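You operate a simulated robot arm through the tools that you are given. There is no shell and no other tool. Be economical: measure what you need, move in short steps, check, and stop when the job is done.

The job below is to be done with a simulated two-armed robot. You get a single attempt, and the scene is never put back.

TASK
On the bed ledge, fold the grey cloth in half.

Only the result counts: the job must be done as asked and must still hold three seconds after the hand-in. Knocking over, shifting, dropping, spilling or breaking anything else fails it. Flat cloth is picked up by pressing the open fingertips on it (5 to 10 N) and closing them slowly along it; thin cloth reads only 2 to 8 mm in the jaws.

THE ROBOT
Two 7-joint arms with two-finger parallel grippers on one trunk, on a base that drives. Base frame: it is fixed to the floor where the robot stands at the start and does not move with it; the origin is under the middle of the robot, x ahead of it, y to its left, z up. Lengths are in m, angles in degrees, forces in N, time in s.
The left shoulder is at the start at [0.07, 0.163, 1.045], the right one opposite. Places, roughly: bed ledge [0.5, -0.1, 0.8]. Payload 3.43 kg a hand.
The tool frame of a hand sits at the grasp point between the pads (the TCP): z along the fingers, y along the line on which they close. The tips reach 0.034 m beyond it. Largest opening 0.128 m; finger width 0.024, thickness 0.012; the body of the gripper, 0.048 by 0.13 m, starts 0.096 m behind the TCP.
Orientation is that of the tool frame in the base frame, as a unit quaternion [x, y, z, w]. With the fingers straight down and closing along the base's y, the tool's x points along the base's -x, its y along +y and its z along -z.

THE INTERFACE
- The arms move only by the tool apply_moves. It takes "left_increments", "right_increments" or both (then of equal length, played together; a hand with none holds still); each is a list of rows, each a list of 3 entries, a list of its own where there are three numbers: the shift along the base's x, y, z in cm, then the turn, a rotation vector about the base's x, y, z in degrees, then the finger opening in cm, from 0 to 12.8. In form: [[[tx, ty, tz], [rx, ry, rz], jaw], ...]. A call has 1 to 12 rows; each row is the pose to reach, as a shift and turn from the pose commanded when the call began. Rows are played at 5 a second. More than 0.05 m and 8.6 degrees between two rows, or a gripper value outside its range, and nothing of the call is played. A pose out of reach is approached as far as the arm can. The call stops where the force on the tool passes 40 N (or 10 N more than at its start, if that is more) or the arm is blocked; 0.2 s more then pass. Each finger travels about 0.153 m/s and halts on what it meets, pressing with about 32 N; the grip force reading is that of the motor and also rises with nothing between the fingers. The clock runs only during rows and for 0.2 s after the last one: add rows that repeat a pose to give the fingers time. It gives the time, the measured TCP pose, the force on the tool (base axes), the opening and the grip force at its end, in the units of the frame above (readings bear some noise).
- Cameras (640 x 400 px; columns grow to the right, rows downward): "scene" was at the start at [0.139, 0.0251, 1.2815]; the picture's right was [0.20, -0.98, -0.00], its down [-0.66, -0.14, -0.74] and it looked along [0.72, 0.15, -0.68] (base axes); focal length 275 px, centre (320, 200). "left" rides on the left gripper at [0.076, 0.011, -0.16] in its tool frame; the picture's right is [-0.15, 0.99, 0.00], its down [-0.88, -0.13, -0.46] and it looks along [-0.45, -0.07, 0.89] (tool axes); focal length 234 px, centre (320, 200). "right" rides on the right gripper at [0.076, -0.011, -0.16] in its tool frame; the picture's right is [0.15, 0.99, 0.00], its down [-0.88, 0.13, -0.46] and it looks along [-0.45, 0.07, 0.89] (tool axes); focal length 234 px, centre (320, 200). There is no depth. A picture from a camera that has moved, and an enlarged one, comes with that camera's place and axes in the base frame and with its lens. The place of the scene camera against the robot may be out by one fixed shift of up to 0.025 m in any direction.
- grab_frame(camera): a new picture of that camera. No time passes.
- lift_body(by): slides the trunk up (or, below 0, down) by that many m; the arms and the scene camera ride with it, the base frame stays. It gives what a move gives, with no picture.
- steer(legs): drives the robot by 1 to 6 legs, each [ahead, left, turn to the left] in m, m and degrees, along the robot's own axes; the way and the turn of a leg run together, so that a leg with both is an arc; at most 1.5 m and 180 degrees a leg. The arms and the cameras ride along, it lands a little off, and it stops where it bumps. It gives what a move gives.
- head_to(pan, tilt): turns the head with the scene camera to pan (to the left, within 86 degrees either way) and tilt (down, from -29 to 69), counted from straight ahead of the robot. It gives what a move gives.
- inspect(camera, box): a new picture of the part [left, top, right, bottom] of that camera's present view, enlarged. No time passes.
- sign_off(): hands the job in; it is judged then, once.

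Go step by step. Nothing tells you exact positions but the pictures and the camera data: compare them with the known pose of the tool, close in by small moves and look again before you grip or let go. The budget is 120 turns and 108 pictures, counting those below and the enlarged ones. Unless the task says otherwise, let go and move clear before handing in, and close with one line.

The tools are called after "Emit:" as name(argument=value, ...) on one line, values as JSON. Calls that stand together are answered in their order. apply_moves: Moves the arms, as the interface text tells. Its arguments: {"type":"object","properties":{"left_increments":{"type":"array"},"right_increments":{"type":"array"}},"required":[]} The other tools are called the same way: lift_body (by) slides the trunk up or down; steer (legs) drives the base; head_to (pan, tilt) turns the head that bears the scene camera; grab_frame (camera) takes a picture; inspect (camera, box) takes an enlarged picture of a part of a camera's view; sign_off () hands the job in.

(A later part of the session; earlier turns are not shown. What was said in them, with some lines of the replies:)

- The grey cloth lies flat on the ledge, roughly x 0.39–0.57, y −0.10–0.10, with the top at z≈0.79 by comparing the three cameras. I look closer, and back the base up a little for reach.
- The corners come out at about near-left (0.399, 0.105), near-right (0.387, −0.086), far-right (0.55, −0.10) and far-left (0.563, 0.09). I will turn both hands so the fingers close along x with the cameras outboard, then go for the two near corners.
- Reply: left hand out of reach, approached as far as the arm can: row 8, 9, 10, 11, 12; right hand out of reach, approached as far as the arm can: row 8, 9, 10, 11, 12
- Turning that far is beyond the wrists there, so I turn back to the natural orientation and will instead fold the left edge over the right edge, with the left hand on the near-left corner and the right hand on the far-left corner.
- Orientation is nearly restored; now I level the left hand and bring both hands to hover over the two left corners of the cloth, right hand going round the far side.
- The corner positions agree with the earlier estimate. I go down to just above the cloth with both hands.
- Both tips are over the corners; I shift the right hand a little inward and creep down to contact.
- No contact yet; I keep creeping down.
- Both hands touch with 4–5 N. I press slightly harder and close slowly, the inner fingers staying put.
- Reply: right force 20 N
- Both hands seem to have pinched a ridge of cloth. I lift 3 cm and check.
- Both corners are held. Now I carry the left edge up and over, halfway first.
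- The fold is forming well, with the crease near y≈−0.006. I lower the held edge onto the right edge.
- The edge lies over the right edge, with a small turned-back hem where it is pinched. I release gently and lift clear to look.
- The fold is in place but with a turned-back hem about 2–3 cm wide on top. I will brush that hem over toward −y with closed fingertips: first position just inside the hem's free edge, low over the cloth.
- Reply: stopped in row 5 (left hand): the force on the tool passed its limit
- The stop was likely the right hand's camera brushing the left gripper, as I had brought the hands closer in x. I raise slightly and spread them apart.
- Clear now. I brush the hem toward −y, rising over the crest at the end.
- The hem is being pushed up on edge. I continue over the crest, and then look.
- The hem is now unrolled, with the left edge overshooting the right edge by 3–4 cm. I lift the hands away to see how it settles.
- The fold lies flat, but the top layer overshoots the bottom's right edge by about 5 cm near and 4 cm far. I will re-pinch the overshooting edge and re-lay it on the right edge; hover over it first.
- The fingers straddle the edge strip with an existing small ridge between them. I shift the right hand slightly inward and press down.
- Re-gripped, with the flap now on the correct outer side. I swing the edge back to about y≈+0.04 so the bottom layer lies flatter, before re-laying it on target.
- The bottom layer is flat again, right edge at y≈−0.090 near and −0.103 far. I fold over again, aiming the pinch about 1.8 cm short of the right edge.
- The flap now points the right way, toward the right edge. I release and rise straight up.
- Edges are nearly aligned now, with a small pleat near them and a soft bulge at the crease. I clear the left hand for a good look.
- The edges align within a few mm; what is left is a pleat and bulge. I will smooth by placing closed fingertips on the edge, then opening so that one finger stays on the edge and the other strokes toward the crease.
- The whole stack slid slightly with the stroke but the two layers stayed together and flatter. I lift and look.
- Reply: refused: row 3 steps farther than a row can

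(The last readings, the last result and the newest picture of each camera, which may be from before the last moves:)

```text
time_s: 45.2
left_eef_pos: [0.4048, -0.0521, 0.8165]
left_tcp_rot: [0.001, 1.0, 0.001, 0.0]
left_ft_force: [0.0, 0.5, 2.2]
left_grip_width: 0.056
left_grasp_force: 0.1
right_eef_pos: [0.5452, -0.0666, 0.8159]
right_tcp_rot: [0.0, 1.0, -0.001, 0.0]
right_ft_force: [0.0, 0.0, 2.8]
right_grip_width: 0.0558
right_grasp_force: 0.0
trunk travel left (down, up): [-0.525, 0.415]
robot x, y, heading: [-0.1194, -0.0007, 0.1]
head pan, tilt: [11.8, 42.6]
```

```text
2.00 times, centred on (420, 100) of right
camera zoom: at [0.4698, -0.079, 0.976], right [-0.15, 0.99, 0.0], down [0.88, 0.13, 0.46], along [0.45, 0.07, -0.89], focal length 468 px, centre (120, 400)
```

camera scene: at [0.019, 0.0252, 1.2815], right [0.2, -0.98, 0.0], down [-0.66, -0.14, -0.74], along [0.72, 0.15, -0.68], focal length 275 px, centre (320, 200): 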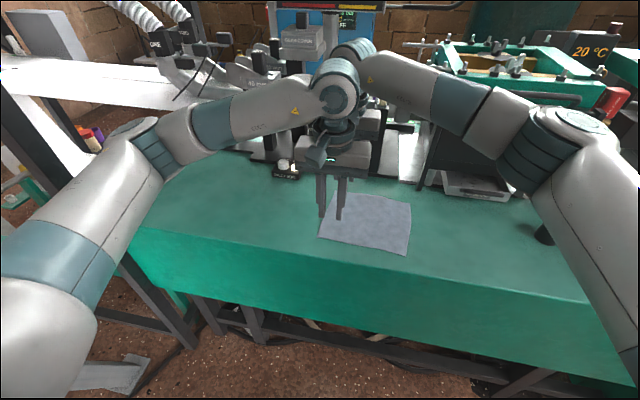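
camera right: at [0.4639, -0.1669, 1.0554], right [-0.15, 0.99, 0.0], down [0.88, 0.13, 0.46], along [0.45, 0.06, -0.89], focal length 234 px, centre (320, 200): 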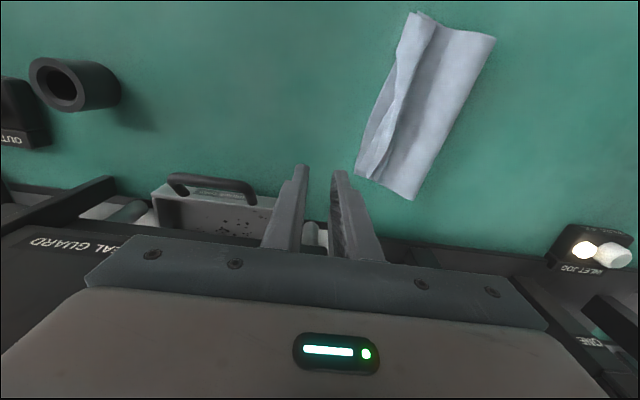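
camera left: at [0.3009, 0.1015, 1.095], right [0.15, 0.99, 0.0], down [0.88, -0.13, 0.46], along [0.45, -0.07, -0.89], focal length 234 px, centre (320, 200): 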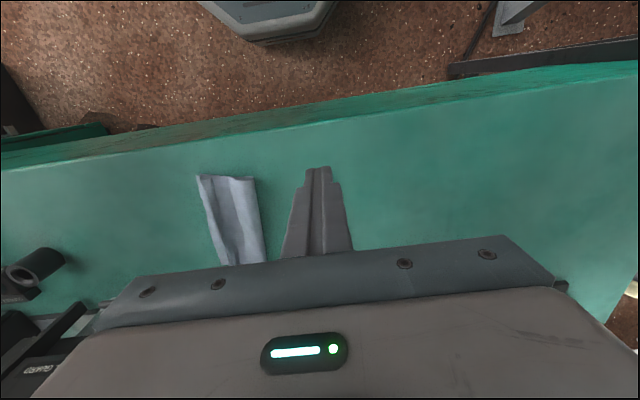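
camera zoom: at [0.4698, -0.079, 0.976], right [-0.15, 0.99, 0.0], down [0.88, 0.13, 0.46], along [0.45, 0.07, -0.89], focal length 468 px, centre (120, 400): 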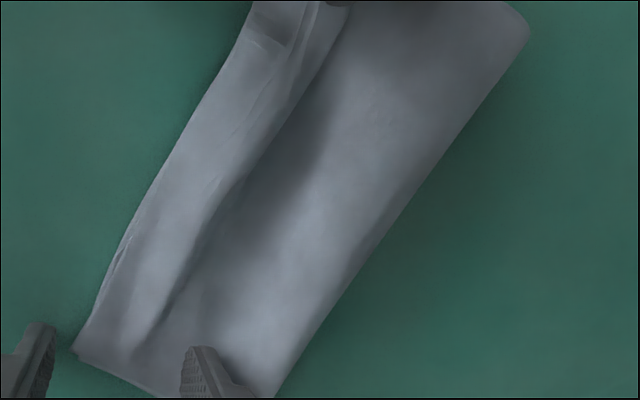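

That move was refused as a step was too long; I repeat it with smaller steps.

Emit:
apply_moves(left_increments=[[[0, 0, 1], [0, 0, 0], 5.6], [[0, 0, 5], [0, 0, 0], 5.6], [[0, 2, 9], [0, 0, 0], 5.6], [[0, 5, 12], [0, 0, 0], 2], [[0, 9, 12], [0, 0, 0], 0], [[0, 13, 12], [0, 0, 0], 0]], right_increments=[[[0, 0, 1], [0, 0, 0], 5.6], [[0, 0, 5], [0, 0, 0], 5.6], [[0, -2, 8], [0, 0, 0], 5.6], [[0, -5, 9], [0, 0, 0], 2], [[0, -9, 9], [0, 0, 0], 0], [[0, -11, 9], [0, 0, 0], 0]])

Emit:
inspect(camera="scene", box=[320, 160, 450, 250])

Emit:
inspect(camera="left", box=[140, 120, 340, 270])

Emit:
inspect(camera="right", box=[300, 0, 540, 200])

```text
time_s: 46.6
left_eef_pos: [0.4051, 0.0783, 0.9374]
left_tcp_rot: [0.0, 1.0, 0.0, 0.0]
left_ft_force: [0.2, 0.7, -0.4]
left_grip_width: 0.0
left_grasp_force: 32.0
right_eef_pos: [0.5449, -0.1765, 0.9064]
right_tcp_rot: [0.0, 1.0, -0.001, 0.0]
right_ft_force: [-0.4, 0.2, 0.3]
right_grip_width: 0.0
right_grasp_force: 32.0
trunk travel left (down, up): [-0.525, 0.415]
robot x, y, heading: [-0.1173, -0.0, 0.2]
head pan, tilt: [11.8, 42.6]
```

```text
4.44 times, centred on (385, 205) of scene
camera zoom: at [0.0185, 0.0263, 1.2815], right [0.2, -0.98, 0.0], down [-0.66, -0.14, -0.74], along [0.72, 0.15, -0.68], focal length 1223 px, centre (31, 178)
```

zoom: 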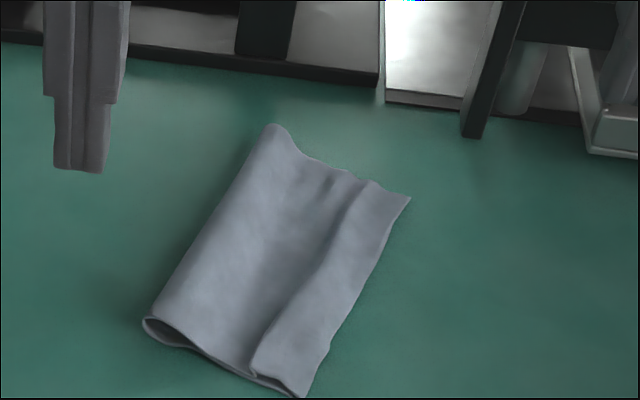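

```text
2.67 times, centred on (240, 195) of left
camera zoom: at [0.3294, 0.0889, 1.0977], right [0.15, 0.99, 0.0], down [0.88, -0.13, 0.46], along [0.45, -0.07, -0.89], focal length 624 px, centre (533, 213)
```

zoom: 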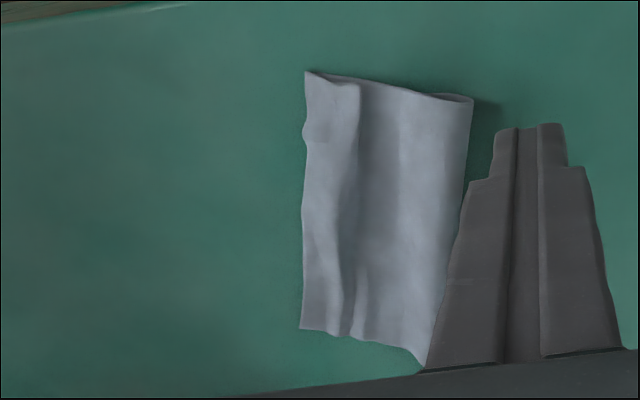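

```text
2.00 times, centred on (420, 100) of right
camera zoom: at [0.4694, -0.1879, 1.0658], right [-0.15, 0.99, 0.0], down [0.88, 0.13, 0.46], along [0.45, 0.06, -0.89], focal length 468 px, centre (120, 400)
```

zoom: 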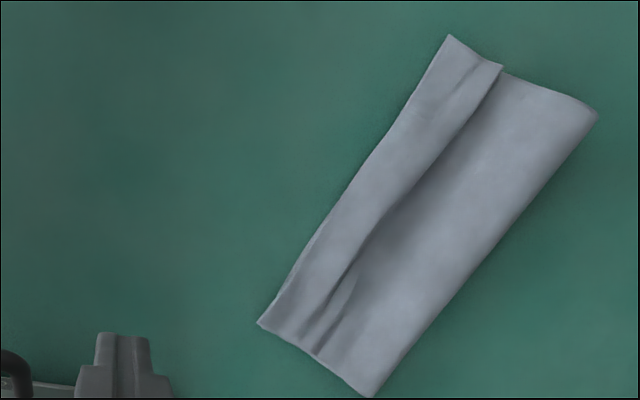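

The long edges now coincide along the whole length, with only a small flat pleat and a soft crease. I gently pat down the crease with the left hand at two points.

Emit:
apply_moves(left_increments=[[[1.5, -3, -3], [0, 0, 0], 0], [[3, -5.6, -6], [0, 0, 0], 0], [[3, -5.6, -9.5], [0, 0, 0], 0], [[3, -5.6, -11], [0, 0, 0], 0], [[3, -5.6, -11.9], [0, 0, 0], 0], [[3, -5.6, -11.9], [0, 0, 0], 0], [[3, -5.6, -10], [0, 0, 0], 0], [[3, -5.6, -8], [0, 0, 0], 0]])

Emit:
apply_moves(left_increments=[[[3, -1, 0], [0, 0, 0], 0], [[6.0, -2.4, 0], [0, 0, 0], 0], [[6, -2.4, -2.2], [0, 0, 0], 0], [[6, -2.4, -3.9], [0, 0, 0], 0], [[6, -2.4, -3.9], [0, 0, 0], 0], [[6, -2.4, -1], [0, 0, 0], 0], [[5, -1, 3], [0, 0, 0], 0], [[3, 3, 5], [0, 0, 0], 0], [[0, 7, 6], [0, 0, 0], 0], [[0, 11, 6], [0, 0, 0], 0]])

Emit:
inspect(camera="scene", box=[320, 160, 450, 250])

Emit:
inspect(camera="right", box=[300, 0, 540, 200])

```text
time_s: 48.4
left_eef_pos: [0.4364, 0.0208, 0.8581]
left_tcp_rot: [0.0, 1.0, 0.001, 0.0]
left_ft_force: [-0.8, 0.0, -0.2]
left_grip_width: 0.0001
left_grasp_force: 32.3
right_eef_pos: [0.5457, -0.1777, 0.9056]
right_tcp_rot: [-0.001, 1.0, -0.001, 0.001]
right_ft_force: [0.1, -0.5, 0.2]
right_grip_width: 0.0
right_grasp_force: 32.4
trunk travel left (down, up): [-0.525, 0.415]
robot x, y, heading: [-0.1204, 0.0011, 0.2]
head pan, tilt: [11.8, 42.6]
```

```text
refused: row 9 steps farther than a row can; nothing moved
```

```text
4.44 times, centred on (385, 205) of scene
camera zoom: at [0.0188, 0.0249, 1.2814], right [0.2, -0.98, 0.0], down [-0.66, -0.14, -0.74], along [0.72, 0.15, -0.68], focal length 1223 px, centre (31, 178)
```

zoom: 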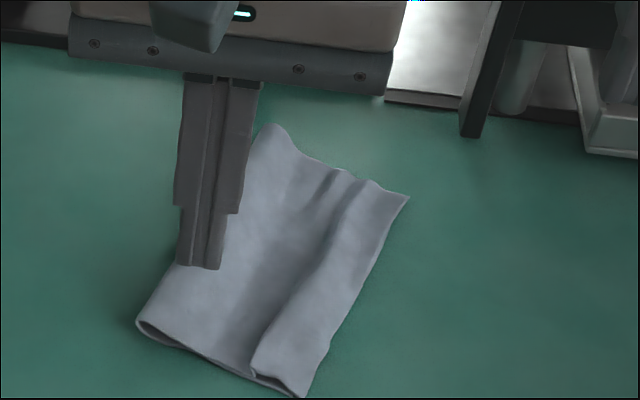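

```text
2.00 times, centred on (420, 100) of right
camera zoom: at [0.4697, -0.1889, 1.0654], right [-0.15, 0.99, 0.0], down [0.88, 0.13, 0.46], along [0.45, 0.07, -0.89], focal length 468 px, centre (120, 400)
```

zoom: 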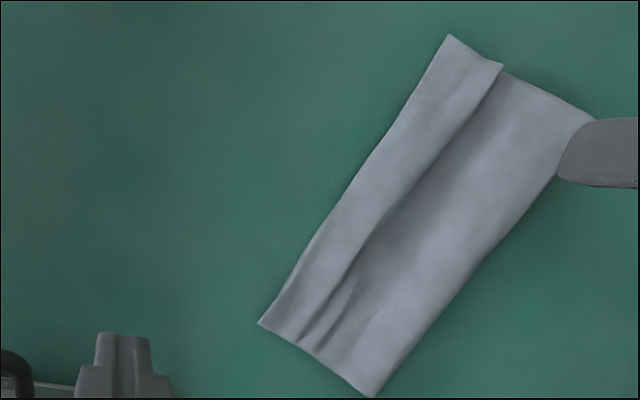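

The pat flattened the near crease nicely; the same in the middle and further along.

Emit:
apply_moves(left_increments=[[[3, -1, 0], [0, 0, 0], 0], [[5.5, -2.2, 0], [0, 0, 0], 0], [[5.5, -2.2, -2.2], [0, 0, 0], 0], [[5.5, -2.2, -3.9], [0, 0, 0], 0], [[5.5, -2.2, -4.0], [0, 0, 0], 0], [[5.5, -2.2, -1], [0, 0, 0], 0], [[8.5, -3.2, 0], [0, 0, 0], 0], [[11.5, -4.4, 0], [0, 0, 0], 0], [[11.5, -4.4, -2.2], [0, 0, 0], 0], [[11.5, -4.4, -3.9], [0, 0, 0], 0], [[11.5, -4.4, -4.0], [0, 0, 0], 0], [[11.5, -4.4, -1], [0, 0, 0], 0]])

Emit:
apply_moves(left_increments=[[[0, 0, 4], [0, 0, 0], 0], [[0, 3, 7], [0, 0, 0], 0], [[-2, 7, 8], [0, 0, 0], 0], [[-5, 11, 8], [0, 0, 0], 0], [[-8, 15, 8], [0, 0, 0], 0], [[-10, 19, 8], [0, 0, 0], 0], [[-10, 19, 8], [0, 0, 0], 0]])

Emit:
inspect(camera="scene", box=[320, 160, 450, 250])

Emit:
inspect(camera="right", box=[300, 0, 540, 200])

Emit:
grab_frame(camera="scene")

```text
time_s: 51.0
left_eef_pos: [0.5503, -0.0235, 0.8478]
left_tcp_rot: [0.0, 1.0, 0.001, 0.001]
left_ft_force: [-0.9, 0.7, 0.2]
left_grip_width: 0.0
left_grasp_force: 31.9
right_eef_pos: [0.546, -0.1774, 0.9058]
right_tcp_rot: [0.0, 1.0, -0.001, 0.0]
right_ft_force: [-1.1, 0.1, -0.4]
right_grip_width: 0.0003
right_grasp_force: 31.8
trunk travel left (down, up): [-0.525, 0.415]
robot x, y, heading: [-0.1187, -0.0003, -0.1]
head pan, tilt: [11.8, 42.6]
```

```text
time_s: 52.6
left_eef_pos: [0.4525, 0.1674, 0.9263]
left_tcp_rot: [-0.001, 1.0, 0.0, 0.0]
left_ft_force: [-0.7, 0.4, 0.6]
left_grip_width: 0.0
left_grasp_force: 32.1
right_eef_pos: [0.5462, -0.1785, 0.9045]
right_tcp_rot: [0.001, 1.0, 0.0, 0.0]
right_ft_force: [0.1, -0.4, 0.1]
right_grip_width: 0.0
right_grasp_force: 32.0
trunk travel left (down, up): [-0.525, 0.415]
robot x, y, heading: [-0.1149, -0.0004, 0.0]
head pan, tilt: [11.8, 42.6]
```

```text
4.44 times, centred on (385, 205) of scene
camera zoom: at [0.0194, 0.0239, 1.2814], right [0.2, -0.98, 0.0], down [-0.66, -0.14, -0.74], along [0.72, 0.15, -0.68], focal length 1223 px, centre (31, 178)
```

zoom: 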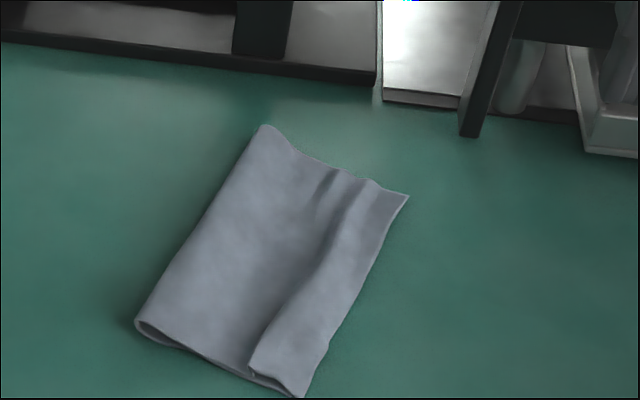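

```text
2.00 times, centred on (420, 100) of right
camera zoom: at [0.4702, -0.1898, 1.0649], right [-0.15, 0.99, 0.0], down [0.88, 0.13, 0.46], along [0.45, 0.07, -0.89], focal length 468 px, centre (120, 400)
```

zoom: 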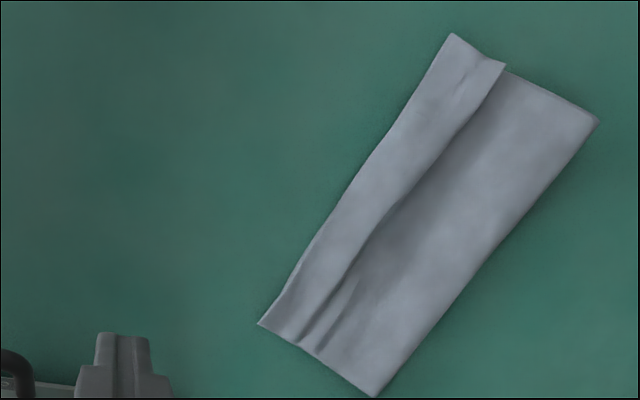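

```text
34 pictures are left
camera scene: at [0.0194, 0.0239, 1.2814], right [0.2, -0.98, 0.0], down [-0.66, -0.14, -0.74], along [0.72, 0.15, -0.68], focal length 275 px, centre (320, 200)
```

scene: 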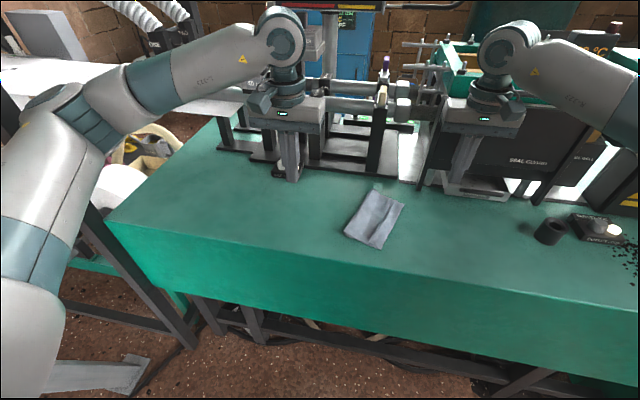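

The cloth lies folded in half with its long edges together and lying flat, and both hands are clear of it. Nothing else looks moved, so I hand in.

Emit:
sign_off()

```text
The job is handed in.
```

The grey cloth is folded in half on the bed ledge, left edge laid over the right, and the job is handed in. A small pleat remains in the top layer, and the cloth ended up turned slightly from how it lay at the start.
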